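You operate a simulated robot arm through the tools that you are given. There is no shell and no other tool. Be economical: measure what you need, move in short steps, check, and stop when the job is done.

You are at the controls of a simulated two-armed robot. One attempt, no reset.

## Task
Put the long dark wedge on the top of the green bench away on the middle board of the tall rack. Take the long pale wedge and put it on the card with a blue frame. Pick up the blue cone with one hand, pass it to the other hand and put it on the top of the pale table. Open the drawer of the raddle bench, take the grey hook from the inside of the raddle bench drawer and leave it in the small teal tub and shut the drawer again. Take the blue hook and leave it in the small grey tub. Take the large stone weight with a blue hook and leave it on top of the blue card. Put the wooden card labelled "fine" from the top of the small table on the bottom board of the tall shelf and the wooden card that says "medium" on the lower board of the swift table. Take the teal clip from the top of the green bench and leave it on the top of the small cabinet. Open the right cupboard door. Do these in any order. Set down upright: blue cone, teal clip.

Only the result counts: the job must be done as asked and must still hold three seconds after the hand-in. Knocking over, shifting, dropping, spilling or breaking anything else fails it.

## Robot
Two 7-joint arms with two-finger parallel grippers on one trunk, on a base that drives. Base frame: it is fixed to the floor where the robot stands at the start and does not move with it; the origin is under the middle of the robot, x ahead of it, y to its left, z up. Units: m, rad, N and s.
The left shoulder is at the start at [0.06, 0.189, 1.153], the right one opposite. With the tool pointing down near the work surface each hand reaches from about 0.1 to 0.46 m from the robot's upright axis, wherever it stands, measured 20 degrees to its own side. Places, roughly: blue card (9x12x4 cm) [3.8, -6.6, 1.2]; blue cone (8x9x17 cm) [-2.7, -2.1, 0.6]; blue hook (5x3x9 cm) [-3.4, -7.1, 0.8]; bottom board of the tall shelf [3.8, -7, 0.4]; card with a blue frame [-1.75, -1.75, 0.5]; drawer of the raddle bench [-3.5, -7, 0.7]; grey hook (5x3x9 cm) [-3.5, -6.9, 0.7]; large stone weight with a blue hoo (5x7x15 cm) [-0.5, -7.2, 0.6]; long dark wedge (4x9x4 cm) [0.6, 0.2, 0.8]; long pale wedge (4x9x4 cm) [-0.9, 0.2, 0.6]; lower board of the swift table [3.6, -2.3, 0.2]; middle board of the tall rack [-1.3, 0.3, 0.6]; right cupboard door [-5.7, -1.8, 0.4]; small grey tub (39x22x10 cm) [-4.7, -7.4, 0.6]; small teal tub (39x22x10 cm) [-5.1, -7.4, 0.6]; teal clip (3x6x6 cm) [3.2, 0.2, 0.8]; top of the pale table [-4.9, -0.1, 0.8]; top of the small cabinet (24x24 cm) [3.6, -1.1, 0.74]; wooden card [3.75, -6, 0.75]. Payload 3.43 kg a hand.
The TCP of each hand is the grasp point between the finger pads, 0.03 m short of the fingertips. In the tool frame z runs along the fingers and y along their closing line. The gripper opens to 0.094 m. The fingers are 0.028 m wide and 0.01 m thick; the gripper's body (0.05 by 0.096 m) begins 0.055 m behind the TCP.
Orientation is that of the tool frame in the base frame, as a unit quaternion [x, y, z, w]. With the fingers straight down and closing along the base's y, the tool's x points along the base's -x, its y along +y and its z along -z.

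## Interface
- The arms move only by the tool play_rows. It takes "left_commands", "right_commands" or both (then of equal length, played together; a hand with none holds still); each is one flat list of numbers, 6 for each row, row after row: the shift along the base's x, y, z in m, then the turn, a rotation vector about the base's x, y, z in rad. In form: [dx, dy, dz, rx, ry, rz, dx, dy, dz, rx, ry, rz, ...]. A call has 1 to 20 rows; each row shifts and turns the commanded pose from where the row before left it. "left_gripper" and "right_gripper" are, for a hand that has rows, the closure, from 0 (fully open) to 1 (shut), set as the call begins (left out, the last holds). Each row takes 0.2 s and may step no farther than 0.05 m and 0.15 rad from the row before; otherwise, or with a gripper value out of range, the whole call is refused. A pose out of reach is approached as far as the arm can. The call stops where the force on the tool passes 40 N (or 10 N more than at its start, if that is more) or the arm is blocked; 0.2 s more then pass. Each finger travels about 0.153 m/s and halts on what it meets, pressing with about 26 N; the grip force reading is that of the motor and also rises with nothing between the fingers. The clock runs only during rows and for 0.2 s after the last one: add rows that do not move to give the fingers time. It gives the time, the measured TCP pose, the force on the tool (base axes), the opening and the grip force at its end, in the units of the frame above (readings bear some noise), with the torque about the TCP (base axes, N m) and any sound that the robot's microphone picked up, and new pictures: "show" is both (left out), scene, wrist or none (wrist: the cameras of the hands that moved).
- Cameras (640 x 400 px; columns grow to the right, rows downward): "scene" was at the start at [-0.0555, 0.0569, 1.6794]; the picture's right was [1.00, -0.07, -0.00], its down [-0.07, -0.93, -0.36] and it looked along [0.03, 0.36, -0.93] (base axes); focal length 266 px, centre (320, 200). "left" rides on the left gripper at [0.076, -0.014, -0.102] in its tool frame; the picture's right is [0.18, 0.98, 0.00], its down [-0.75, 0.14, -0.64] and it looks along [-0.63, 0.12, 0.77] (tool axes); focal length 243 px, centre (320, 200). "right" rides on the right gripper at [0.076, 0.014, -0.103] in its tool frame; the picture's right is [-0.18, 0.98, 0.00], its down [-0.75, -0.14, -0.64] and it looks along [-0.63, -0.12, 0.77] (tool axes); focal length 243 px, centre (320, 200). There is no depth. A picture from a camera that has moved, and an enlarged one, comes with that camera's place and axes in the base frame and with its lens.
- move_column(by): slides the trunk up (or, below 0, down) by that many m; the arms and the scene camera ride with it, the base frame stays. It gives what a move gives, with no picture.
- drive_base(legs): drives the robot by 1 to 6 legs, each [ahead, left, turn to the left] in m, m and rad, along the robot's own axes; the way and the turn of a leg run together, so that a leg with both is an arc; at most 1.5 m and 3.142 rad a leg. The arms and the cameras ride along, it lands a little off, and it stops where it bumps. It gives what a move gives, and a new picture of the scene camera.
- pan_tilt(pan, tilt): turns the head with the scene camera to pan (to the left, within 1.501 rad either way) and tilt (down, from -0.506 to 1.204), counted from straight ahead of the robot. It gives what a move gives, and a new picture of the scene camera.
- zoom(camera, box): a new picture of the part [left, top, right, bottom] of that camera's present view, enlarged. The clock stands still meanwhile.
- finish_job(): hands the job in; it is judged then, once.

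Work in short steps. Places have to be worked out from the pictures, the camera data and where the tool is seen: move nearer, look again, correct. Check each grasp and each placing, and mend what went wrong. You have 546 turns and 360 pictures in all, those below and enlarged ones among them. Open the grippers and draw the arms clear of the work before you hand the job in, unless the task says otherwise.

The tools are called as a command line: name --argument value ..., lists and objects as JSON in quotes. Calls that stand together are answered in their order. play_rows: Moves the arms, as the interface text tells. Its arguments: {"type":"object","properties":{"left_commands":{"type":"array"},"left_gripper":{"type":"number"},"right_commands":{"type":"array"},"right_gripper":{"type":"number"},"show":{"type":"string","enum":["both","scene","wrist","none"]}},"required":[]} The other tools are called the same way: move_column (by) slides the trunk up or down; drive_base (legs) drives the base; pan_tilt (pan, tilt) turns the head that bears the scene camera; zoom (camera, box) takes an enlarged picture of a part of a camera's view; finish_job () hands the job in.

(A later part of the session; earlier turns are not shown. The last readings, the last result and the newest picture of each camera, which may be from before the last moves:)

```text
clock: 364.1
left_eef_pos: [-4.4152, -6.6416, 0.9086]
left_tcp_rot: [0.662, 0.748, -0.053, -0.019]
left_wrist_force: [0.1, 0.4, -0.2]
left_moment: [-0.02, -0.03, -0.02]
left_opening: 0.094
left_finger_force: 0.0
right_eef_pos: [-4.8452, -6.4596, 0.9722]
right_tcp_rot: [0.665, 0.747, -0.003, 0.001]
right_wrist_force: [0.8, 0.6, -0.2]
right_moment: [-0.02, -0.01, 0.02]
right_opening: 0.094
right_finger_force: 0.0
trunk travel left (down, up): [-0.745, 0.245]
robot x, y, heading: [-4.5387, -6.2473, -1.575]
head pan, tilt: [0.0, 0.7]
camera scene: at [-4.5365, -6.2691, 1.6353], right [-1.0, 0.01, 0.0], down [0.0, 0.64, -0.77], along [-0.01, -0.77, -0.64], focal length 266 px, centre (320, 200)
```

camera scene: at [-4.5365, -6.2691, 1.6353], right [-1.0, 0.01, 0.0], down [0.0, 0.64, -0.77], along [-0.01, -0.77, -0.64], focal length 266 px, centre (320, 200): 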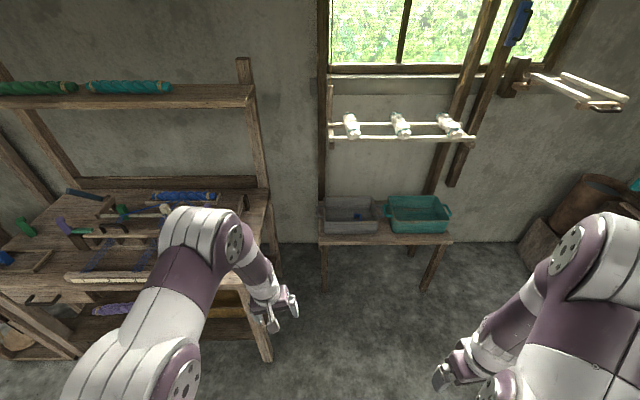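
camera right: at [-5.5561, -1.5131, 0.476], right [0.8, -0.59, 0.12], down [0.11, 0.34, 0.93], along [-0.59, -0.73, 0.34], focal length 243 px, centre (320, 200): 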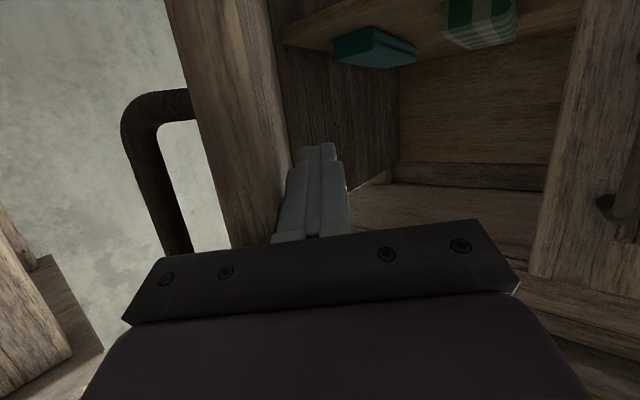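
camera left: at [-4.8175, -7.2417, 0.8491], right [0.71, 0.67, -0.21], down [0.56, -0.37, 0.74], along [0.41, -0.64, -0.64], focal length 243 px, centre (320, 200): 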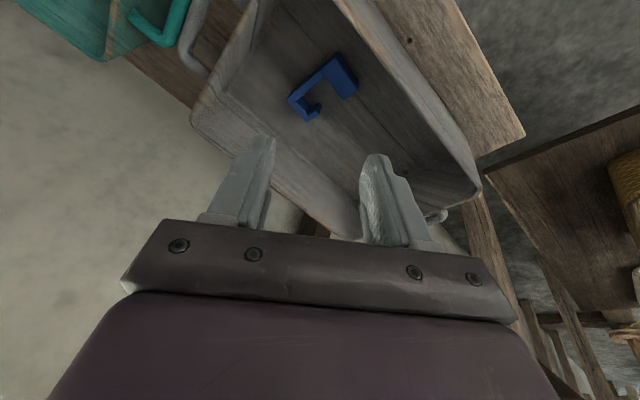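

All fine; the hook is visible in the grey tub. I drive left to x≈−3.47 and look at the drawer.

drive_base --legs '[[-0.02, 1.06, 0.005]]'

pan_tilt --pan 0 --tilt 0.8

```text
clock: 369.6
left_eef_pos: [-3.3436, -6.6208, 0.9067]
left_tcp_rot: [0.656, 0.752, -0.052, -0.019]
left_wrist_force: [0.1, 1.0, 0.0]
left_moment: [0.01, 0.03, -0.01]
left_opening: 0.094
left_finger_force: 0.0
right_eef_pos: [-3.7759, -6.4444, 0.9705]
right_tcp_rot: [0.659, 0.752, -0.002, 0.001]
right_wrist_force: [-0.2, 0.0, 0.2]
right_moment: [-0.01, 0.01, 0.01]
right_opening: 0.0942
right_finger_force: 0.0
trunk travel left (down, up): [-0.745, 0.245]
robot x, y, heading: [-3.4712, -6.2249, -1.564]
head pan, tilt: [0.0, 0.7]
camera scene: at [-3.4705, -6.2505, 1.6353], right [-1.0, -0.01, 0.0], down [-0.01, 0.64, -0.76], along [0.01, -0.76, -0.64], focal length 266 px, centre (320, 200)
```

scene: 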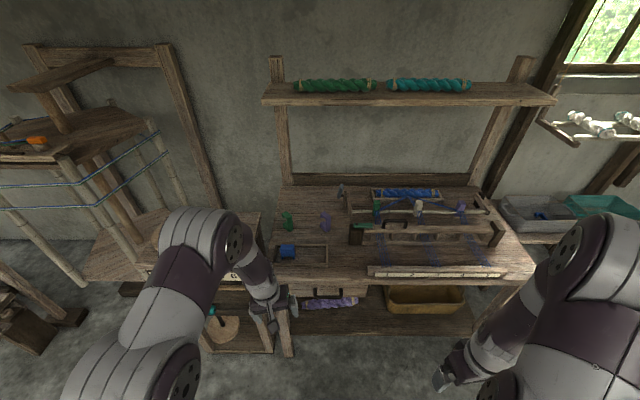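

```text
clock: 370.3
left_eef_pos: [-3.3447, -6.6198, 0.9077]
left_tcp_rot: [0.655, 0.753, -0.053, -0.02]
left_wrist_force: [0.6, -0.7, 0.0]
left_moment: [-0.01, -0.02, -0.01]
left_opening: 0.094
left_finger_force: 0.1
right_eef_pos: [-3.7764, -6.4444, 0.9716]
right_tcp_rot: [0.659, 0.752, -0.001, 0.001]
right_wrist_force: [-0.5, 0.7, 0.5]
right_moment: [0.0, 0.02, -0.01]
right_opening: 0.0942
right_finger_force: 0.1
trunk travel left (down, up): [-0.745, 0.245]
robot x, y, heading: [-3.4725, -6.2257, -1.565]
head pan, tilt: [0.0, 0.799]
camera scene: at [-3.4703, -6.2462, 1.6271], right [-1.0, -0.01, 0.0], down [-0.01, 0.72, -0.7], along [0.01, -0.7, -0.72], focal length 266 px, centre (320, 200)
```

scene: 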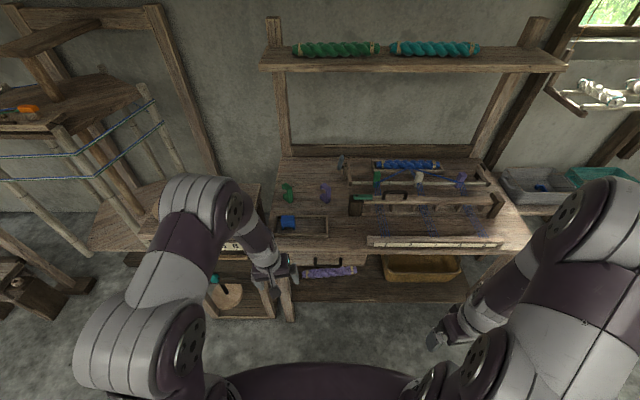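

Handle at about (−3.50,−6.83,0.65). I lower the trunk 0.3 and turn the right tool forward toward it.

play_rows --left_commands '[0.03, 0.03, 0, 0, 0, 0, 0.03, 0.03, 0, 0, 0, 0, 0.03, 0.03, 0, 0, 0, 0, 0.0, 0.03, 0, 0, 0, 0]' --show "none"

move_column --by -0.25

play_rows --right_commands '[0.02, -0.01, 0, -0.1, 0, 0, 0.02, -0.01, 0, -0.1, 0, 0, 0.02, -0.01, 0, -0.1, 0, 0, 0.02, -0.01, 0, -0.1, 0, 0, 0.02, -0.01, 0, -0.1, 0, 0, 0.02, -0.01, 0, -0.1, 0, 0, 0.02, -0.01, 0, -0.1, 0, 0, 0.02, -0.01, 0, -0.1, 0, 0, 0.02, -0.01, 0, -0.1, 0, 0, 0.02, -0.01, 0, -0.1, 0, 0, 0.02, -0.01, 0, -0.1, 0, 0, 0.02, -0.01, 0, -0.1, 0, 0, 0.02, -0.01, 0, -0.1, 0, 0]' --show "scene"

```text
clock: 371.3
left_eef_pos: [-3.2565, -6.4995, 0.9069]
left_tcp_rot: [0.655, 0.754, -0.052, -0.018]
left_wrist_force: [0.2, 0.3, 0.3]
left_moment: [0.0, -0.02, -0.01]
left_opening: 0.0939
left_finger_force: 0.0
right_eef_pos: [-3.7781, -6.4438, 0.9708]
right_tcp_rot: [0.658, 0.753, -0.003, 0.001]
right_wrist_force: [0.2, 0.7, 0.4]
right_moment: [-0.03, 0.01, 0.03]
right_opening: 0.0939
right_finger_force: 0.0
trunk travel left (down, up): [-0.745, 0.245]
robot x, y, heading: [-3.4751, -6.2267, -1.559]
head pan, tilt: [0.0, 0.799]
```

```text
clock: 373.9
left_eef_pos: [-3.2562, -6.5007, 0.656]
left_tcp_rot: [0.655, 0.753, -0.052, -0.018]
left_wrist_force: [-0.3, 0.5, 0.0]
left_moment: [-0.04, 0.01, -0.02]
left_opening: 0.0942
left_finger_force: 0.0
right_eef_pos: [-3.7754, -6.4453, 0.7215]
right_tcp_rot: [0.658, 0.753, -0.002, 0.0]
right_wrist_force: [-0.7, -0.1, -0.1]
right_moment: [0.02, 0.03, 0.0]
right_opening: 0.0939
right_finger_force: 0.1
trunk travel left (down, up): [-0.495, 0.495]
robot x, y, heading: [-3.4714, -6.229, -1.565]
head pan, tilt: [0.0, 0.799]
```

```text
clock: 375.1
left_eef_pos: [-3.2554, -6.4998, 0.6561]
left_tcp_rot: [0.655, 0.754, -0.053, -0.019]
left_wrist_force: [-0.5, 0.1, 0.4]
left_moment: [0.03, -0.01, 0.04]
left_opening: 0.0938
left_finger_force: 0.0
right_eef_pos: [-3.6977, -6.4783, 0.7215]
right_tcp_rot: [0.633, 0.755, -0.111, 0.13]
right_wrist_force: [-10.8, 2.3, 0.7]
right_moment: [-0.08, -0.69, 1.27]
right_opening: 0.0938
right_finger_force: 0.0
right hand out of reach, approached as far as the arm can: row 2, 3, 4, 6
trunk travel left (down, up): [-0.495, 0.495]
robot x, y, heading: [-3.4732, -6.2275, -1.563]
head pan, tilt: [0.0, 0.799]
stopped in row 6 (right hand): the force on the tool passed its limit (the readings are from after the stop); the commanded pose is now the measured one
camera scene: at [-3.4704, -6.246, 1.3771], right [-1.0, -0.01, 0.0], down [-0.01, 0.72, -0.7], along [0.01, -0.7, -0.72], focal length 266 px, centre (320, 200)
```

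scene: 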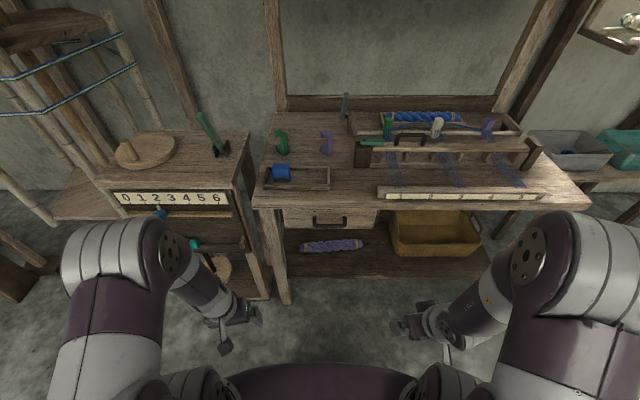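

Too folded there. I extend first (y≈−6.62), then tilt.

play_rows --right_commands '[0.02, -0.04, 0, 0, 0, 0, 0.02, -0.04, 0, 0, 0, 0, 0.02, -0.03, 0, -0.08, 0, 0, 0.02, -0.02, 0, -0.08, 0, 0, 0.02, -0.01, 0, -0.08, 0, 0, 0.02, -0.01, 0, -0.08, 0, 0, 0.02, -0.01, 0, -0.08, 0, 0, 0.02, 0, 0, -0.08, 0, 0, 0.02, 0, 0, -0.08, 0, 0, 0, 0, 0, -0.08, 0, 0, 0, 0, 0, -0.08, 0, 0, 0, 0, 0, -0.08, 0, 0, 0, 0, 0, -0.08, 0, 0]' --show "scene"

```text
clock: 375.4
left_eef_pos: [-3.2551, -6.5014, 0.6556]
left_tcp_rot: [0.655, 0.754, -0.053, -0.019]
left_wrist_force: [-0.1, 0.1, -0.7]
left_moment: [0.03, 0.0, 0.04]
left_opening: 0.094
left_finger_force: 0.0
right_eef_pos: [-3.6972, -6.4779, 0.7197]
right_tcp_rot: [0.626, 0.762, -0.107, 0.123]
right_wrist_force: [-3.8, -2.6, -1.5]
right_moment: [0.02, -0.22, 0.35]
right_opening: 0.0942
right_finger_force: 0.1
trunk travel left (down, up): [-0.495, 0.495]
robot x, y, heading: [-3.4681, -6.2254, -1.557]
head pan, tilt: [0.0, 0.799]
stopped in row 1 (right hand): the force on the tool passed its limit (the readings are from after the stop); the commanded pose is now the measured one
camera scene: at [-3.4703, -6.2463, 1.3771], right [-1.0, -0.01, 0.0], down [-0.01, 0.72, -0.7], along [0.01, -0.7, -0.72], focal length 266 px, centre (320, 200)
```

scene: 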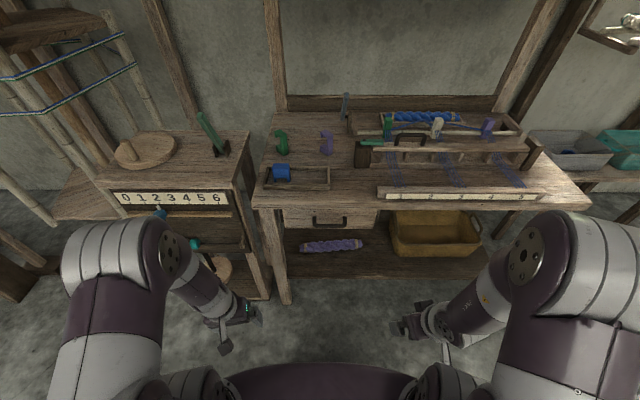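

I try small forward steps without rotation to get out of this posture.

play_rows --right_commands '[-0.01, -0.02, 0, 0, 0, 0, -0.01, -0.02, 0, 0, 0, 0, 0, -0.02, 0, 0, 0, 0, 0, -0.02, 0, 0, 0, 0, 0, -0.02, 0, 0, 0, 0, 0, -0.02, 0, 0, 0, 0]' --show "wrist"

```text
clock: 376.8
left_eef_pos: [-3.2569, -6.4998, 0.6558]
left_tcp_rot: [0.655, 0.754, -0.053, -0.019]
left_wrist_force: [-0.2, 0.0, -0.6]
left_moment: [0.0, -0.01, 0.0]
left_opening: 0.0943
left_finger_force: 0.1
right_eef_pos: [-3.7173, -6.5996, 0.7204]
right_tcp_rot: [0.627, 0.762, -0.107, 0.124]
right_wrist_force: [-0.7, 0.4, 0.3]
right_moment: [-0.02, -0.03, 0.0]
right_opening: 0.0939
right_finger_force: 0.1
trunk travel left (down, up): [-0.495, 0.495]
robot x, y, heading: [-3.4715, -6.2248, -1.562]
head pan, tilt: [0.0, 0.799]
camera right: at [-3.7227, -6.4924, 0.7932], right [1.0, 0.02, 0.05], down [-0.04, -0.52, 0.85], along [0.04, -0.85, -0.52], focal length 243 px, centre (320, 200)
```

right: 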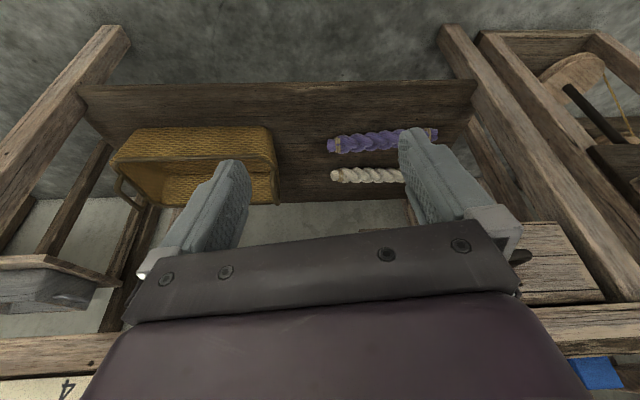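

Good. Now I tilt forward and move sideways toward the handle, gently.

play_rows --right_commands '[0.015, 0, 0, -0.08, 0, 0, 0.015, 0, 0, -0.08, 0, 0, 0.015, 0, 0, -0.08, 0, 0, 0.015, 0, 0, -0.08, 0, 0, 0.015, 0, 0, -0.08, 0, 0, 0.015, 0, 0, -0.08, 0, 0, 0.015, 0, 0, -0.08, 0, 0, 0.015, 0, 0, -0.08, 0, 0, 0.015, 0, 0, -0.08, 0, 0, 0.015, 0, 0, -0.08, 0, 0, 0.015, 0, 0, -0.08, 0, 0]' --show "none"

```text
clock: 379.2
left_eef_pos: [-3.2568, -6.5005, 0.6556]
left_tcp_rot: [0.655, 0.753, -0.052, -0.018]
left_wrist_force: [1.6, 0.2, -0.6]
left_moment: [-0.02, -0.02, 0.0]
left_opening: 0.0941
left_finger_force: 0.1
right_eef_pos: [-3.719, -6.7316, 0.7669]
right_tcp_rot: [0.522, 0.658, -0.391, 0.377]
right_wrist_force: [-0.2, -0.6, 0.0]
right_moment: [0.01, -0.01, 0.05]
right_opening: 0.094
right_finger_force: 0.1
right hand out of reach, approached as far as the arm can: row 2, 4, 5, 6, 7, 8, 9, 10, 11
trunk travel left (down, up): [-0.495, 0.495]
robot x, y, heading: [-3.4732, -6.2228, -1.561]
head pan, tilt: [0.0, 0.799]
```

Tilted now, 0.51 m ahead. I shift the base left 0.2 m to line up with the handle, then try rolling the hand 90°.

drive_base --legs '[[0, 0.2, 0]]'

play_rows --right_commands '[0, 0, 0, 0, 0.1, 0, 0, 0, 0, 0, 0.1, 0, 0, 0, 0, 0, 0.1, 0, 0, 0, 0, 0, 0.1, 0, 0, 0, 0, 0, 0.1, 0]' --show "none"

```text
clock: 380.8
left_eef_pos: [-3.0579, -6.4995, 0.6557]
left_tcp_rot: [0.656, 0.753, -0.052, -0.02]
left_wrist_force: [-0.3, 0.0, 0.2]
left_moment: [0.03, 0.05, 0.02]
left_opening: 0.0938
left_finger_force: 0.1
right_eef_pos: [-3.5203, -6.7288, 0.7658]
right_tcp_rot: [0.523, 0.657, -0.392, 0.376]
right_wrist_force: [0.3, -0.5, 0.3]
right_moment: [0.03, -0.02, 0.03]
right_opening: 0.0941
right_finger_force: 0.0
trunk travel left (down, up): [-0.495, 0.495]
robot x, y, heading: [-3.2756, -6.2219, -1.567]
head pan, tilt: [0.0, 0.799]
camera scene: at [-3.2707, -6.2448, 1.3771], right [-1.0, -0.01, 0.0], down [0.0, 0.72, -0.7], along [0.0, -0.7, -0.72], focal length 266 px, centre (320, 200)
```

scene: 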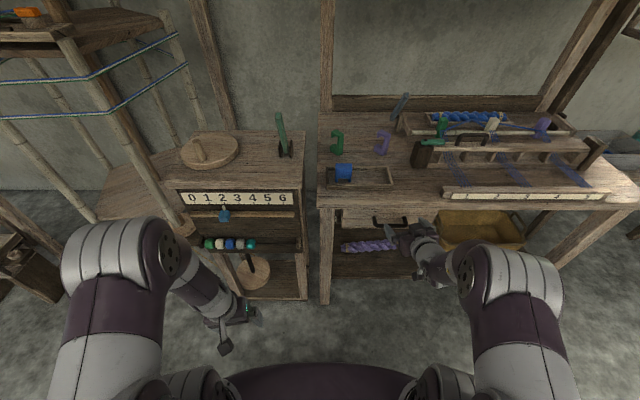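

```text
clock: 381.8
left_eef_pos: [-3.0569, -6.4973, 0.658]
left_tcp_rot: [0.655, 0.753, -0.053, -0.017]
left_wrist_force: [-0.2, -0.2, -0.1]
left_moment: [-0.01, 0.0, 0.0]
left_opening: 0.094
left_finger_force: 0.0
right_eef_pos: [-3.6069, -6.7831, 0.8406]
right_tcp_rot: [0.427, 0.726, -0.482, 0.24]
right_wrist_force: [9.3, 14.6, 9.7]
right_moment: [0.44, -0.81, 0.88]
right_opening: 0.0941
right_finger_force: 0.1
right hand out of reach, approached as far as the arm can: row 1, 2, 3, 4, 5
trunk travel left (down, up): [-0.495, 0.495]
robot x, y, heading: [-3.2708, -6.2211, -1.561]
head pan, tilt: [0.0, 0.799]
stopped in row 5 (right hand): the force on the tool passed its limit (the readings are from after the stop); the commanded pose is now the measured one
```

That roll direction is limited. I undo it and roll the other way, backing from the bench first.

drive_base --legs '[[-0.1, 0, 0]]'

play_rows --right_commands '[0.02, 0.01, -0.02, 0, -0.12, 0, 0.02, 0.01, -0.02, 0, -0.12, 0, 0.02, 0, -0.02, 0, -0.12, 0, 0.02, 0, -0.02, 0, -0.12, 0, 0, 0, 0, 0, -0.12, 0, 0, 0, 0, 0, -0.12, 0, 0, 0, 0, 0, -0.12, 0, 0, 0, 0, 0, -0.12, 0, 0, 0, 0, 0, -0.12, 0, 0, 0, 0, 0, -0.12, 0, 0, 0, 0, 0, -0.12, 0]' --show "scene"

```text
clock: 383.0
left_eef_pos: [-3.0585, -6.397, 0.6572]
left_tcp_rot: [0.657, 0.752, -0.053, -0.019]
left_wrist_force: [0.8, 0.5, 0.7]
left_moment: [0.01, 0.03, -0.05]
left_opening: 0.094
left_finger_force: 0.2
right_eef_pos: [-3.6108, -6.6836, 0.8375]
right_tcp_rot: [0.429, 0.726, -0.482, 0.238]
right_wrist_force: [0.0, 0.3, 0.4]
right_moment: [-0.01, -0.01, 0.01]
right_opening: 0.094
right_finger_force: 0.0
trunk travel left (down, up): [-0.495, 0.495]
robot x, y, heading: [-3.2715, -6.1257, -1.565]
head pan, tilt: [0.0, 0.799]
camera scene: at [-3.2725, -6.1424, 1.3771], right [-1.0, 0.0, 0.0], down [0.0, 0.72, -0.7], along [0.0, -0.7, -0.72], focal length 266 px, centre (320, 200)
```

scene: 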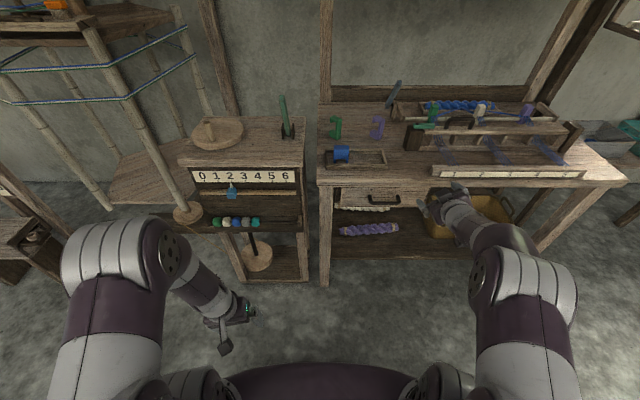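

```text
clock: 385.4
left_eef_pos: [-3.0581, -6.3991, 0.6561]
left_tcp_rot: [0.657, 0.752, -0.053, -0.019]
left_wrist_force: [-0.5, 0.8, -0.1]
left_moment: [-0.01, 0.0, -0.01]
left_opening: 0.0939
left_finger_force: 0.1
right_eef_pos: [-3.4923, -6.6709, 0.8167]
right_tcp_rot: [0.643, 0.429, -0.117, 0.624]
right_wrist_force: [0.8, -0.7, -0.9]
right_moment: [-0.02, 0.02, -0.01]
right_opening: 0.0942
right_finger_force: 0.0
right hand out of reach, approached as far as the arm can: row 10, 11
trunk travel left (down, up): [-0.495, 0.495]
robot x, y, heading: [-3.2706, -6.1246, -1.563]
head pan, tilt: [0.0, 0.799]
camera scene: at [-3.2725, -6.1444, 1.377], right [-1.0, 0.0, 0.0], down [0.0, 0.72, -0.7], along [0.0, -0.7, -0.72], focal length 266 px, centre (320, 200)
```

scene: 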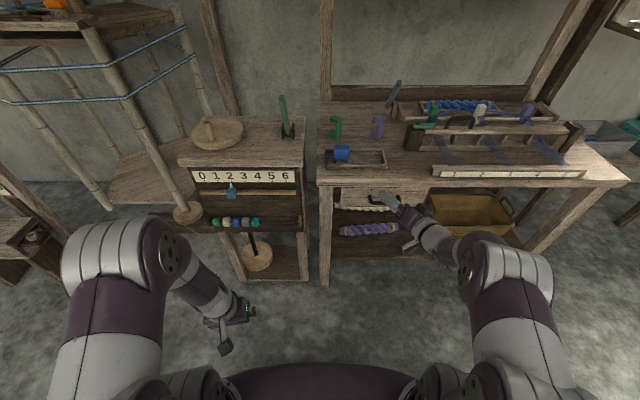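

The other roll works (45° so far). I continue the roll with yaw toward −y and lower toward handle height.

play_rows --right_commands '[0, 0, -0.02, 0.03, -0.07, -0.07, 0, 0, -0.02, 0.03, -0.07, -0.07, 0, 0, -0.02, 0.03, -0.07, -0.07, 0, 0, -0.02, 0.03, -0.07, -0.07, 0, 0, -0.02, 0.03, -0.07, -0.07, 0, 0, -0.02, 0.03, -0.07, -0.05, 0, 0, -0.02, 0.03, -0.07, -0.05, 0, 0, 0, 0.03, -0.07, -0.05, 0, 0, 0, 0.03, -0.07, -0.05, 0, 0, 0, 0.03, -0.07, 0]' --show "scene"

```text
clock: 387.6
left_eef_pos: [-3.0597, -6.3988, 0.6563]
left_tcp_rot: [0.656, 0.753, -0.052, -0.02]
left_wrist_force: [0.2, -0.1, 0.8]
left_moment: [-0.02, -0.02, -0.03]
left_opening: 0.0939
left_finger_force: 0.0
right_eef_pos: [-3.5211, -6.6617, 0.6775]
right_tcp_rot: [0.82, 0.023, 0.006, 0.572]
right_wrist_force: [-0.1, 0.2, 0.5]
right_moment: [0.0, 0.01, -0.03]
right_opening: 0.0938
right_finger_force: 0.0
right hand out of reach, approached as far as the arm can: row 1, 3, 7, 8, 9
trunk travel left (down, up): [-0.495, 0.495]
robot x, y, heading: [-3.2771, -6.1246, -1.566]
head pan, tilt: [0.0, 0.799]
camera scene: at [-3.2724, -6.1442, 1.3771], right [-1.0, 0.0, 0.0], down [0.0, 0.72, -0.7], along [0.0, -0.7, -0.72], focal length 266 px, centre (320, 200)
```

scene: 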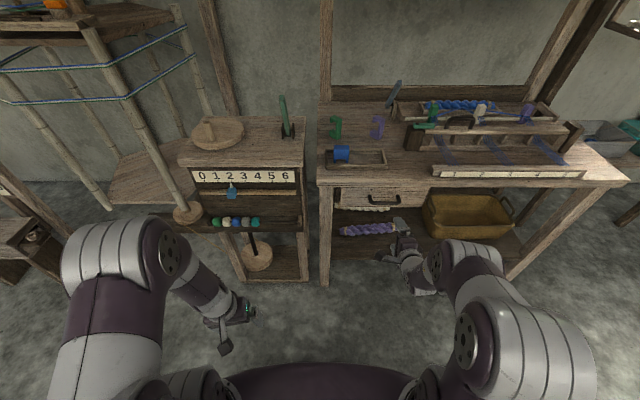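

Hand is rolled properly: pointing at the bench, closing vertically. I look through the right wrist camera.

zoom --camera "right" --box '[0, 0, 640, 400]'

```text
1.00 times, centred on (320, 200) of right
camera zoom: at [-3.4488, -6.566, 0.7242], right [-0.15, -0.35, 0.93], down [-0.78, 0.62, 0.1], along [-0.61, -0.71, -0.36], focal length 243 px, centre (320, 200)
```

zoom: 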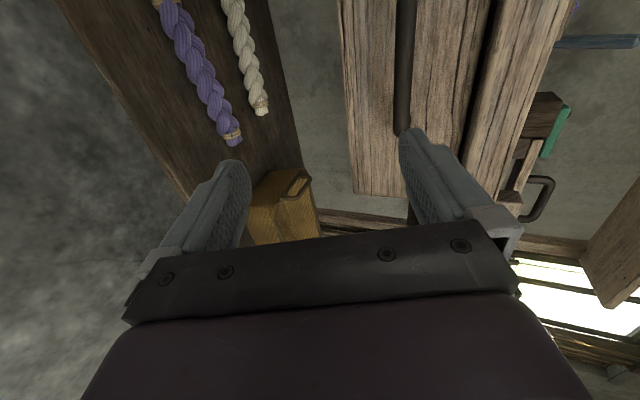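

The handle bar is at z≈0.707, x −3.55…−3.45, y≈−6.79. I set the opening to ~0.045, move to (−3.50,−6.71,0.71) and look.

play_rows --right_commands '[0.01, -0.015, 0.015, 0, 0, 0, 0.01, -0.015, 0.015, 0, 0, 0, 0, -0.015, 0, 0, 0, 0, 0, 0, 0, 0, 0, 0]' --right_gripper 0.5 --show "wrist"

```text
clock: 388.6
left_eef_pos: [-3.0587, -6.3986, 0.6555]
left_tcp_rot: [0.657, 0.752, -0.053, -0.02]
left_wrist_force: [-1.6, 0.5, 0.2]
left_moment: [-0.02, 0.0, -0.02]
left_opening: 0.0941
left_finger_force: 0.1
right_eef_pos: [-3.5102, -6.6911, 0.6921]
right_tcp_rot: [0.819, 0.023, 0.005, 0.574]
right_wrist_force: [0.9, 0.3, -0.9]
right_moment: [-0.01, -0.04, 0.03]
right_opening: 0.0469
right_finger_force: 0.1
right hand out of reach, approached as far as the arm can: row 2
trunk travel left (down, up): [-0.495, 0.495]
robot x, y, heading: [-3.272, -6.1245, -1.564]
head pan, tilt: [0.0, 0.799]
camera right: at [-3.4385, -6.5957, 0.7396], right [-0.15, -0.34, 0.93], down [-0.78, 0.62, 0.1], along [-0.61, -0.71, -0.36], focal length 243 px, centre (320, 200)
```

right: 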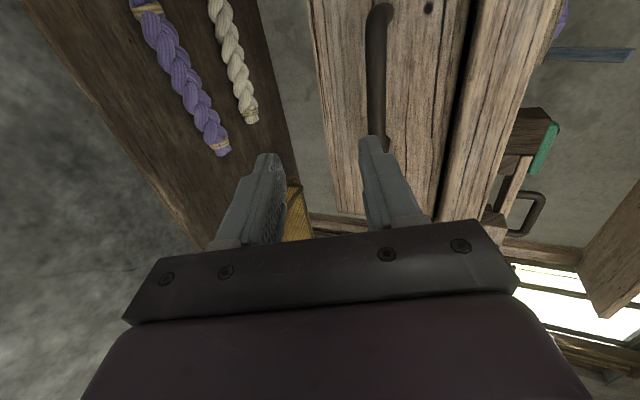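

Handle triangulates to (−3.487,−6.769,0.710). I raise the trunk 1.8 cm and move with the base: left 2 cm, ahead 5 cm.

move_column --by 0.018

drive_base --legs '[[0.05, 0.02, 0]]'

zoom --camera "right" --box '[0, 0, 640, 400]'

```text
clock: 389.2
left_eef_pos: [-3.0593, -6.3992, 0.674]
left_tcp_rot: [0.656, 0.752, -0.053, -0.02]
left_wrist_force: [-0.7, -0.2, 0.5]
left_moment: [0.0, -0.02, -0.03]
left_opening: 0.0941
left_finger_force: 0.1
right_eef_pos: [-3.5124, -6.6914, 0.7094]
right_tcp_rot: [0.819, 0.024, 0.005, 0.573]
right_wrist_force: [-0.3, 0.3, 0.1]
right_moment: [0.02, 0.01, -0.01]
right_opening: 0.0472
right_finger_force: 0.1
trunk travel left (down, up): [-0.513, 0.477]
robot x, y, heading: [-3.2738, -6.1251, -1.567]
head pan, tilt: [0.0, 0.799]
```

```text
clock: 390.2
left_eef_pos: [-3.0383, -6.4501, 0.6735]
left_tcp_rot: [0.657, 0.752, -0.051, -0.019]
left_wrist_force: [-0.1, -0.2, -0.2]
left_moment: [0.01, 0.01, 0.01]
left_opening: 0.0939
left_finger_force: 0.1
right_eef_pos: [-3.4926, -6.7419, 0.7081]
right_tcp_rot: [0.82, 0.023, 0.004, 0.572]
right_wrist_force: [-0.1, 0.0, -0.3]
right_moment: [0.0, 0.02, -0.03]
right_opening: 0.0471
right_finger_force: 0.1
trunk travel left (down, up): [-0.513, 0.477]
robot x, y, heading: [-3.2519, -6.1747, -1.569]
head pan, tilt: [0.0, 0.799]
camera scene: at [-3.2514, -6.1969, 1.395], right [-1.0, 0.0, 0.0], down [0.0, 0.72, -0.7], along [0.0, -0.7, -0.72], focal length 266 px, centre (320, 200)
```

scene: 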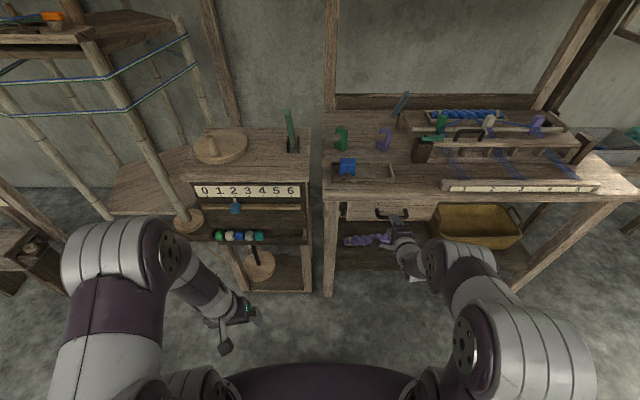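

```text
1.00 times, centred on (320, 200) of right
camera zoom: at [-3.4185, -6.6471, 0.7567], right [-0.15, -0.35, 0.93], down [-0.78, 0.62, 0.1], along [-0.61, -0.7, -0.36], focal length 243 px, centre (320, 200)
```

zoom: 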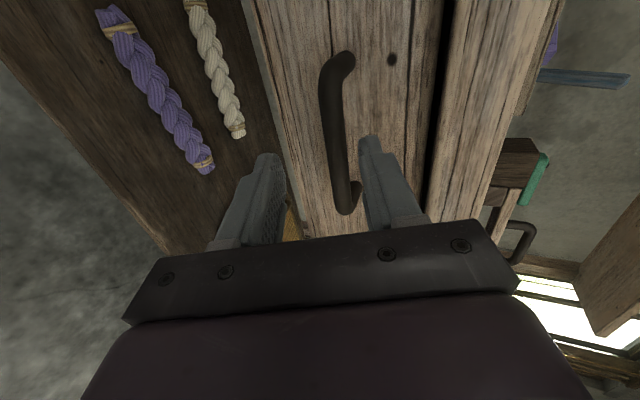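

The handle is between the fingers. I go ahead 3 cm more and close.

drive_base --legs '[[0.027, 0.008, 0]]'

play_rows --right_commands '[0, 0, 0, 0, 0, 0, 0, 0, 0, 0, 0, 0, 0, 0, 0, 0, 0, 0]' --right_gripper 1.0 --show "wrist"

```text
clock: 391.0
left_eef_pos: [-3.0303, -6.4786, 0.6727]
left_tcp_rot: [0.657, 0.752, -0.052, -0.02]
left_wrist_force: [-0.3, 0.3, -0.9]
left_moment: [0.03, -0.01, 0.03]
left_opening: 0.0938
left_finger_force: 0.1
right_eef_pos: [-3.4845, -6.7699, 0.7097]
right_tcp_rot: [0.82, 0.022, 0.004, 0.572]
right_wrist_force: [0.3, -0.3, -0.5]
right_moment: [0.0, 0.0, 0.0]
right_opening: 0.0473
right_finger_force: 0.1
trunk travel left (down, up): [-0.513, 0.477]
robot x, y, heading: [-3.2458, -6.2015, -1.565]
head pan, tilt: [0.0, 0.799]
camera scene: at [-3.2433, -6.224, 1.395], right [-1.0, 0.0, 0.0], down [0.0, 0.72, -0.7], along [0.0, -0.7, -0.72], focal length 266 px, centre (320, 200)
```

scene: 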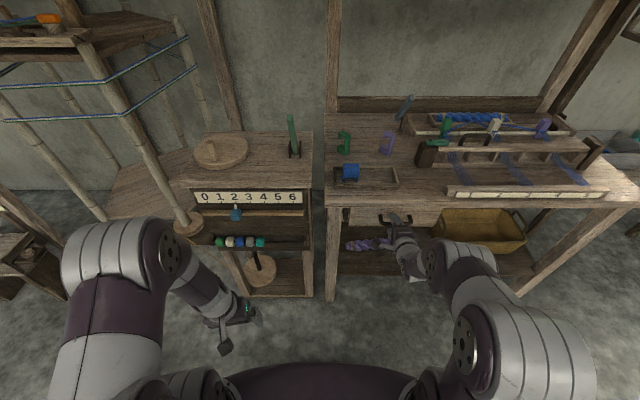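

```text
clock: 391.8
left_eef_pos: [-3.0291, -6.4763, 0.6734]
left_tcp_rot: [0.656, 0.752, -0.053, -0.019]
left_wrist_force: [0.8, 0.0, 0.5]
left_moment: [0.03, 0.01, -0.01]
left_opening: 0.0941
left_finger_force: 0.0
right_eef_pos: [-3.483, -6.7678, 0.7106]
right_tcp_rot: [0.819, 0.023, 0.004, 0.574]
right_wrist_force: [2.9, -0.1, 5.5]
right_moment: [-0.1, -1.37, -0.15]
right_opening: 0.014
right_finger_force: 45.0
trunk travel left (down, up): [-0.513, 0.477]
robot x, y, heading: [-3.2445, -6.2059, -1.565]
head pan, tilt: [0.0, 0.799]
camera right: at [-3.4103, -6.6731, 0.7581], right [-0.15, -0.34, 0.93], down [-0.78, 0.62, 0.1], along [-0.61, -0.71, -0.36], focal length 243 px, centre (320, 200)
```

right: 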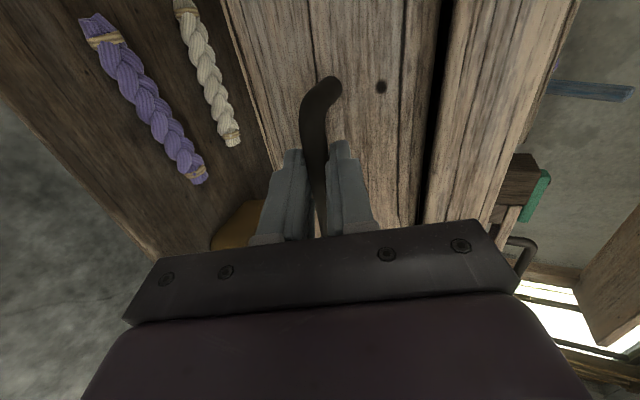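

Handle gripped (14 mm). I pull the drawer by backing the base 0.1 m, then 0.1 m.

drive_base --legs '[[-0.1, 0, 0]]'

```text
clock: 393.0
left_eef_pos: [-3.0297, -6.3718, 0.6739]
left_tcp_rot: [0.657, 0.752, -0.053, -0.018]
left_wrist_force: [-0.2, 0.1, 0.3]
left_moment: [-0.05, -0.01, -0.01]
left_opening: 0.0939
left_finger_force: 0.0
right_eef_pos: [-3.4831, -6.6669, 0.7106]
right_tcp_rot: [0.819, 0.024, 0.005, 0.573]
right_wrist_force: [2.2, -0.4, 5.1]
right_moment: [-0.06, -1.03, -0.69]
right_opening: 0.0141
right_finger_force: 44.8
trunk travel left (down, up): [-0.513, 0.477]
robot x, y, heading: [-3.2431, -6.1013, -1.567]
head pan, tilt: [0.0, 0.799]
camera scene: at [-3.2441, -6.1175, 1.3951], right [-1.0, 0.0, 0.0], down [0.0, 0.72, -0.7], along [0.0, -0.7, -0.72], focal length 266 px, centre (320, 200)
```

scene: 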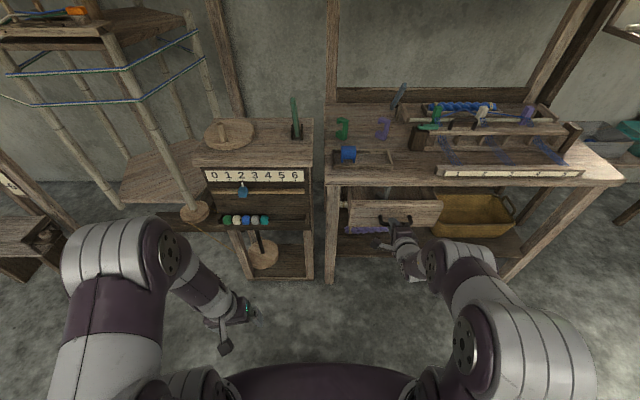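

Drawer slides. I pull another 0.1 m.

drive_base --legs '[[-0.1, 0, 0]]'

zoom --camera "scene" --box '[320, 140, 480, 240]'

```text
clock: 394.1
left_eef_pos: [-3.0328, -6.2721, 0.6746]
left_tcp_rot: [0.656, 0.752, -0.053, -0.019]
left_wrist_force: [-0.8, 0.1, -0.2]
left_moment: [0.0, 0.0, 0.02]
left_opening: 0.0941
left_finger_force: 0.0
right_eef_pos: [-3.4847, -6.5656, 0.7106]
right_tcp_rot: [0.819, 0.023, 0.005, 0.573]
right_wrist_force: [1.9, -0.1, 6.8]
right_moment: [-0.09, -1.13, -0.6]
right_opening: 0.0142
right_finger_force: 45.0
trunk travel left (down, up): [-0.513, 0.477]
robot x, y, heading: [-3.2452, -6.0001, -1.564]
head pan, tilt: [0.0, 0.799]
camera scene: at [-3.2445, -6.0169, 1.3952], right [-1.0, 0.0, 0.0], down [0.0, 0.72, -0.7], along [0.0, -0.7, -0.72], focal length 266 px, centre (320, 200)
```

scene: 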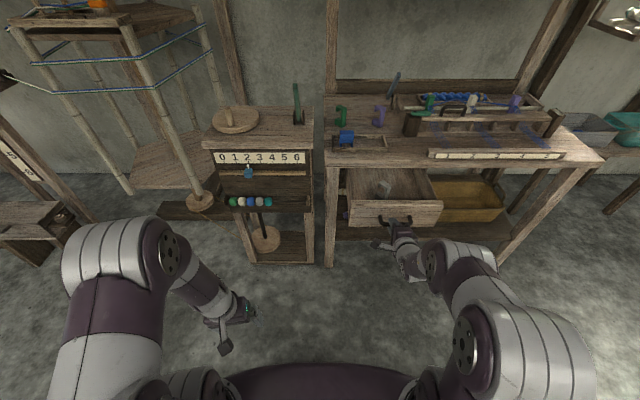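

```text
4.00 times, centred on (400, 190) of scene
camera zoom: at [-3.2445, -6.0169, 1.3952], right [-1.0, 0.0, 0.0], down [0.0, 0.72, -0.7], along [0.0, -0.7, -0.72], focal length 1064 px, centre (0, 240)
```

zoom: 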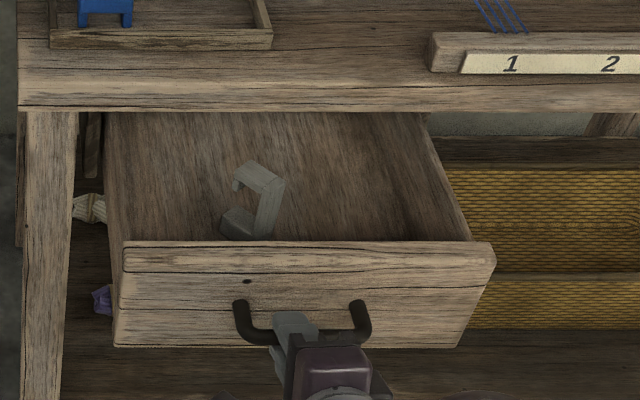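

The grey hook lies in the drawer at about (−3.485,−6.744). I pull 6 cm more for access, release, and step aside so the left hand can take it.

drive_base --legs '[[-0.06, 0, 0]]'

play_rows --right_commands '[0, 0, 0, 0, 0, 0, 0, 0, 0, 0, 0, 0]' --right_gripper 0.5 --show "none"

drive_base --legs '[[-0.1, 0, 0], [0, -0.4, 0]]'

```text
clock: 395.1
left_eef_pos: [-3.032, -6.2147, 0.6744]
left_tcp_rot: [0.656, 0.753, -0.052, -0.02]
left_wrist_force: [0.0, -0.3, -0.9]
left_moment: [0.01, 0.05, 0.03]
left_opening: 0.0938
left_finger_force: 0.2
right_eef_pos: [-3.4831, -6.5069, 0.7109]
right_tcp_rot: [0.818, 0.024, 0.004, 0.574]
right_wrist_force: [0.1, -8.5, 11.5]
right_moment: [-0.3, -1.43, 0.24]
right_opening: 0.0142
right_finger_force: 45.3
trunk travel left (down, up): [-0.513, 0.477]
robot x, y, heading: [-3.2479, -5.9394, -1.567]
head pan, tilt: [0.0, 0.799]
camera scene: at [-3.2446, -5.9592, 1.3953], right [-1.0, 0.0, 0.0], down [0.0, 0.72, -0.7], along [0.0, -0.7, -0.72], focal length 266 px, centre (320, 200)
```

scene: 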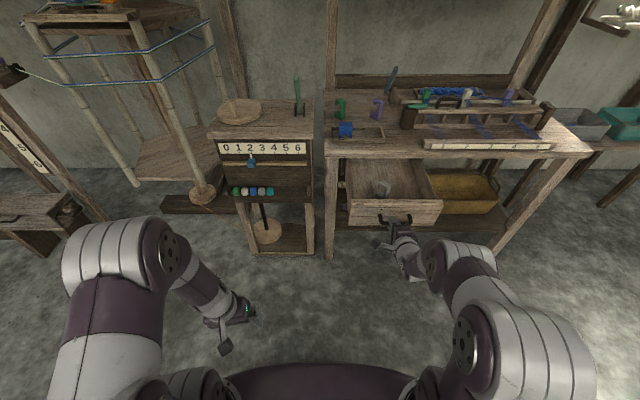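

```text
clock: 395.7
left_eef_pos: [-3.0315, -6.2146, 0.6741]
left_tcp_rot: [0.657, 0.752, -0.052, -0.019]
left_wrist_force: [-0.1, 0.8, 0.1]
left_moment: [0.01, 0.0, -0.03]
left_opening: 0.0938
left_finger_force: 0.1
right_eef_pos: [-3.4838, -6.5076, 0.7108]
right_tcp_rot: [0.818, 0.024, 0.005, 0.574]
right_wrist_force: [-0.1, -0.5, 0.2]
right_moment: [0.05, 0.03, -0.01]
right_opening: 0.0472
right_finger_force: 0.1
trunk travel left (down, up): [-0.513, 0.477]
robot x, y, heading: [-3.249, -5.9432, -1.568]
head pan, tilt: [0.0, 0.799]
```

```text
clock: 398.9
left_eef_pos: [-3.4334, -6.1137, 0.6744]
left_tcp_rot: [0.657, 0.752, -0.051, -0.019]
left_wrist_force: [-0.2, -0.5, -0.9]
left_moment: [0.01, -0.03, 0.02]
left_opening: 0.094
left_finger_force: 0.0
right_eef_pos: [-3.8875, -6.4061, 0.7103]
right_tcp_rot: [0.818, 0.022, 0.005, 0.575]
right_wrist_force: [-0.7, 0.5, 1.0]
right_moment: [0.02, 0.01, 0.01]
right_opening: 0.0472
right_finger_force: 0.1
trunk travel left (down, up): [-0.513, 0.477]
robot x, y, heading: [-3.6484, -5.84, -1.565]
head pan, tilt: [0.0, 0.799]
camera scene: at [-3.6477, -5.8593, 1.3951], right [-1.0, 0.0, 0.0], down [0.0, 0.72, -0.7], along [0.0, -0.7, -0.72], focal length 266 px, centre (320, 200)
```

scene: 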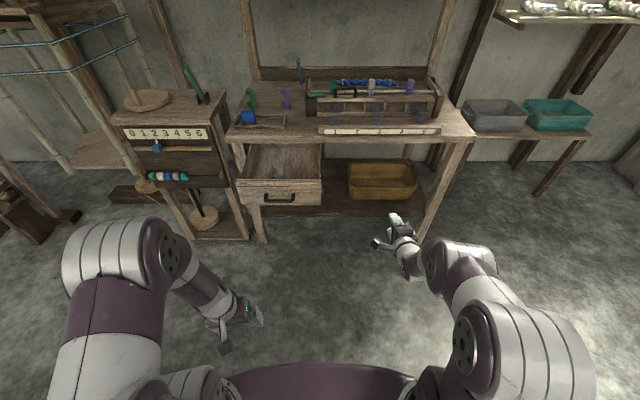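

I raise the trunk 0.2 and drive ahead 0.3, then bring the left hand over the drawer.

move_column --by 0.2

drive_base --legs '[[0.3, 0, 0]]'

play_rows --left_commands '[-0.01, -0.045, 0, 0, 0, 0, -0.01, -0.045, 0, 0, 0, 0, -0.01, -0.045, 0, 0, 0, 0, -0.01, -0.045, 0, 0, 0, 0, -0.01, -0.045, 0, 0, 0, 0]' --show "wrist"

```text
clock: 401.1
left_eef_pos: [-3.4343, -6.1148, 0.8731]
left_tcp_rot: [0.657, 0.752, -0.053, -0.019]
left_wrist_force: [-0.1, 0.4, 0.5]
left_moment: [0.02, 0.09, 0.01]
left_opening: 0.0938
left_finger_force: 0.1
right_eef_pos: [-3.8879, -6.4061, 0.9119]
right_tcp_rot: [0.818, 0.022, 0.004, 0.574]
right_wrist_force: [-0.3, 0.6, 1.2]
right_moment: [0.01, 0.02, -0.04]
right_opening: 0.0466
right_finger_force: 0.0
trunk travel left (down, up): [-0.713, 0.277]
robot x, y, heading: [-3.6472, -5.8383, -1.566]
head pan, tilt: [0.0, 0.799]
```

```text
clock: 403.2
left_eef_pos: [-3.4348, -6.4166, 0.8737]
left_tcp_rot: [0.658, 0.751, -0.052, -0.02]
left_wrist_force: [-0.8, -0.1, 0.8]
left_moment: [0.02, 0.01, -0.01]
left_opening: 0.0941
left_finger_force: 0.0
right_eef_pos: [-3.8879, -6.7082, 0.9106]
right_tcp_rot: [0.819, 0.021, 0.003, 0.574]
right_wrist_force: [-0.2, -0.6, 0.3]
right_moment: [0.01, -0.03, -0.01]
right_opening: 0.0469
right_finger_force: 0.0
trunk travel left (down, up): [-0.713, 0.277]
robot x, y, heading: [-3.649, -6.1465, -1.571]
head pan, tilt: [0.0, 0.799]
camera scene: at [-3.6466, -6.1615, 1.5951], right [-1.0, 0.0, 0.0], down [0.0, 0.72, -0.7], along [0.0, -0.7, -0.72], focal length 266 px, centre (320, 200)
```

scene: 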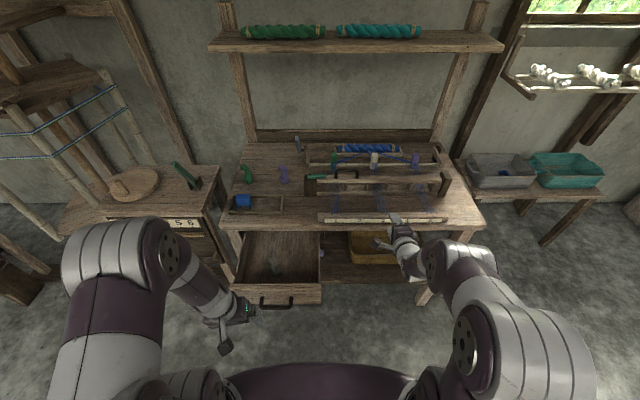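

```text
clock: 404.4
left_eef_pos: [-3.4827, -6.6431, 0.8749]
left_tcp_rot: [0.658, 0.751, -0.051, -0.019]
left_wrist_force: [-0.3, 0.3, -0.3]
left_moment: [-0.01, 0.03, -0.03]
left_opening: 0.0943
left_finger_force: 0.0
right_eef_pos: [-3.8877, -6.708, 0.9098]
right_tcp_rot: [0.818, 0.02, 0.002, 0.574]
right_wrist_force: [-0.5, -0.2, -1.2]
right_moment: [-0.04, -0.01, -0.03]
right_opening: 0.047
right_finger_force: 0.0
trunk travel left (down, up): [-0.713, 0.277]
robot x, y, heading: [-3.648, -6.1434, -1.572]
head pan, tilt: [0.0, 0.799]
camera left: at [-3.4963, -6.5645, 0.974], right [0.94, 0.31, -0.11], down [0.3, -0.69, 0.65], along [0.13, -0.65, -0.75], focal length 243 px, centre (320, 200)
```

left: 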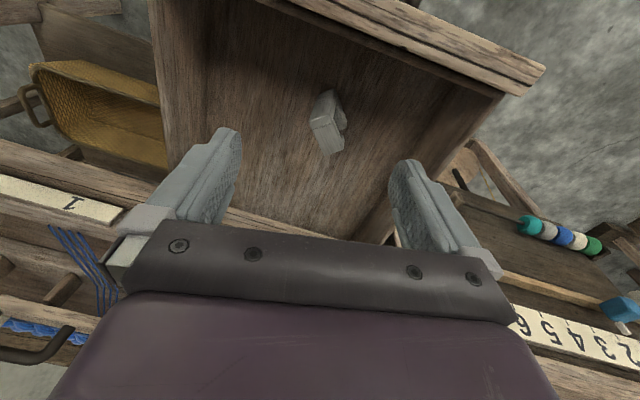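

The grey hook stands in the drawer at about (−3.478,−6.68). I centre over it and descend to z≈0.80 to check.

play_rows --left_commands '[0.004, -0.036, -0.02, 0, 0, 0, 0, 0, -0.03, 0, 0, 0, 0, 0, -0.025, 0, 0, 0, 0, 0, 0, 0, 0, 0]' --left_gripper 0.15 --show "wrist"

```text
clock: 405.4
left_eef_pos: [-3.4786, -6.6766, 0.7986]
left_tcp_rot: [0.658, 0.751, -0.051, -0.018]
left_wrist_force: [-0.8, 1.1, -0.4]
left_moment: [0.0, 0.04, 0.01]
left_opening: 0.08
left_finger_force: 0.1
right_eef_pos: [-3.8878, -6.7075, 0.9105]
right_tcp_rot: [0.818, 0.022, 0.003, 0.574]
right_wrist_force: [-0.2, 0.1, -0.5]
right_moment: [0.02, -0.02, 0.0]
right_opening: 0.047
right_finger_force: 0.1
trunk travel left (down, up): [-0.713, 0.277]
robot x, y, heading: [-3.6483, -6.1437, -1.573]
head pan, tilt: [0.0, 0.799]
camera left: at [-3.4938, -6.5988, 0.8983], right [0.95, 0.31, -0.11], down [0.3, -0.69, 0.65], along [0.13, -0.65, -0.75], focal length 243 px, centre (320, 200)
```

left: 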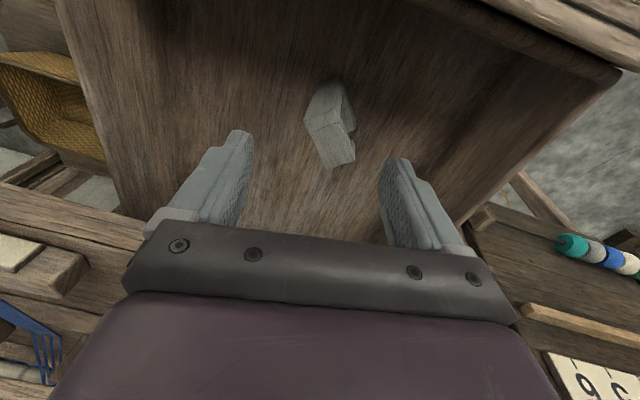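

Aligned as before. I lower 6 cm and look.

play_rows --left_commands '[0.004, 0, -0.03, 0, 0, 0, 0, -0.002, -0.03, 0, 0, 0, 0, 0, 0, 0, 0, 0]' --show "wrist"

```text
clock: 406.2
left_eef_pos: [-3.4777, -6.6801, 0.7376]
left_tcp_rot: [0.658, 0.751, -0.053, -0.019]
left_wrist_force: [-0.2, 0.3, 0.0]
left_moment: [0.02, 0.03, -0.02]
left_opening: 0.0799
left_finger_force: 0.1
right_eef_pos: [-3.8879, -6.707, 0.9115]
right_tcp_rot: [0.818, 0.021, 0.003, 0.574]
right_wrist_force: [-0.4, -0.3, 0.1]
right_moment: [0.02, -0.05, 0.01]
right_opening: 0.0472
right_finger_force: 0.1
trunk travel left (down, up): [-0.713, 0.277]
robot x, y, heading: [-3.6461, -6.1399, -1.568]
head pan, tilt: [0.0, 0.799]
camera left: at [-3.4913, -6.6017, 0.8374], right [0.94, 0.31, -0.11], down [0.3, -0.69, 0.65], along [0.13, -0.65, -0.75], focal length 243 px, centre (320, 200)
```

left: 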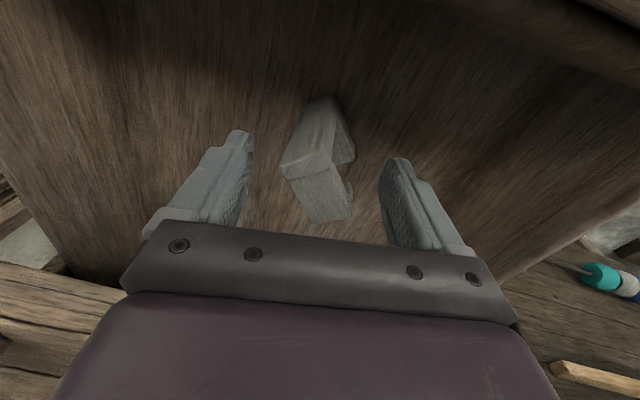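

Hook between the fingers. I descend to contact and close.

play_rows --left_commands '[0.002, 0, -0.012, 0, 0, 0, 0, 0, -0.008, 0, 0, 0, 0, 0, -0.006, 0, 0, 0, 0, 0, -0.005, 0, 0, 0]' --show "none"

play_rows --left_commands '[0, 0, 0.002, 0, 0, 0, 0, 0, 0, 0, 0, 0, 0, 0, 0, 0, 0, 0]' --left_gripper 1 --show "wrist"

```text
clock: 407.2
left_eef_pos: [-3.475, -6.6792, 0.7076]
left_tcp_rot: [0.658, 0.751, -0.053, -0.019]
left_wrist_force: [0.8, 0.5, -0.7]
left_moment: [0.01, 0.01, 0.01]
left_opening: 0.0798
left_finger_force: 0.0
right_eef_pos: [-3.8888, -6.7065, 0.9099]
right_tcp_rot: [0.819, 0.021, 0.003, 0.573]
right_wrist_force: [-0.4, -0.3, 0.3]
right_moment: [0.01, 0.0, -0.01]
right_opening: 0.0471
right_finger_force: 0.1
trunk travel left (down, up): [-0.713, 0.277]
robot x, y, heading: [-3.6459, -6.142, -1.57]
head pan, tilt: [0.0, 0.799]
```

```text
clock: 408.0
left_eef_pos: [-3.4749, -6.6805, 0.7101]
left_tcp_rot: [0.658, 0.751, -0.052, -0.019]
left_wrist_force: [0.5, 0.0, 0.2]
left_moment: [-0.02, -0.03, 0.04]
left_opening: 0.0275
left_finger_force: 26.0
right_eef_pos: [-3.8886, -6.7073, 0.9105]
right_tcp_rot: [0.819, 0.022, 0.003, 0.573]
right_wrist_force: [-0.6, 0.0, 0.4]
right_moment: [0.03, -0.02, 0.02]
right_opening: 0.0468
right_finger_force: 0.1
trunk travel left (down, up): [-0.713, 0.277]
robot x, y, heading: [-3.6466, -6.1388, -1.568]
head pan, tilt: [0.0, 0.799]
camera left: at [-3.4883, -6.601, 0.8096], right [0.94, 0.31, -0.11], down [0.3, -0.69, 0.65], along [0.13, -0.65, -0.75], focal length 243 px, centre (320, 200)
```

left: 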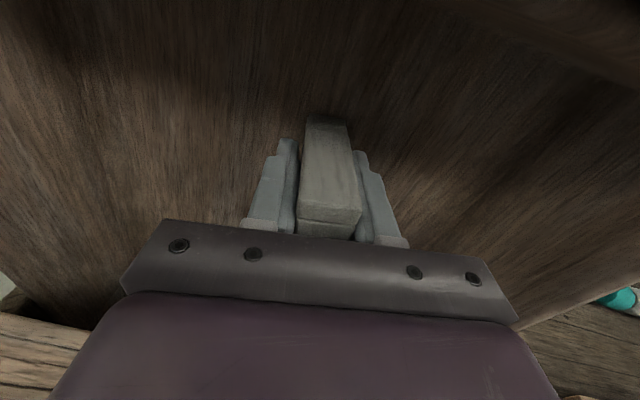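

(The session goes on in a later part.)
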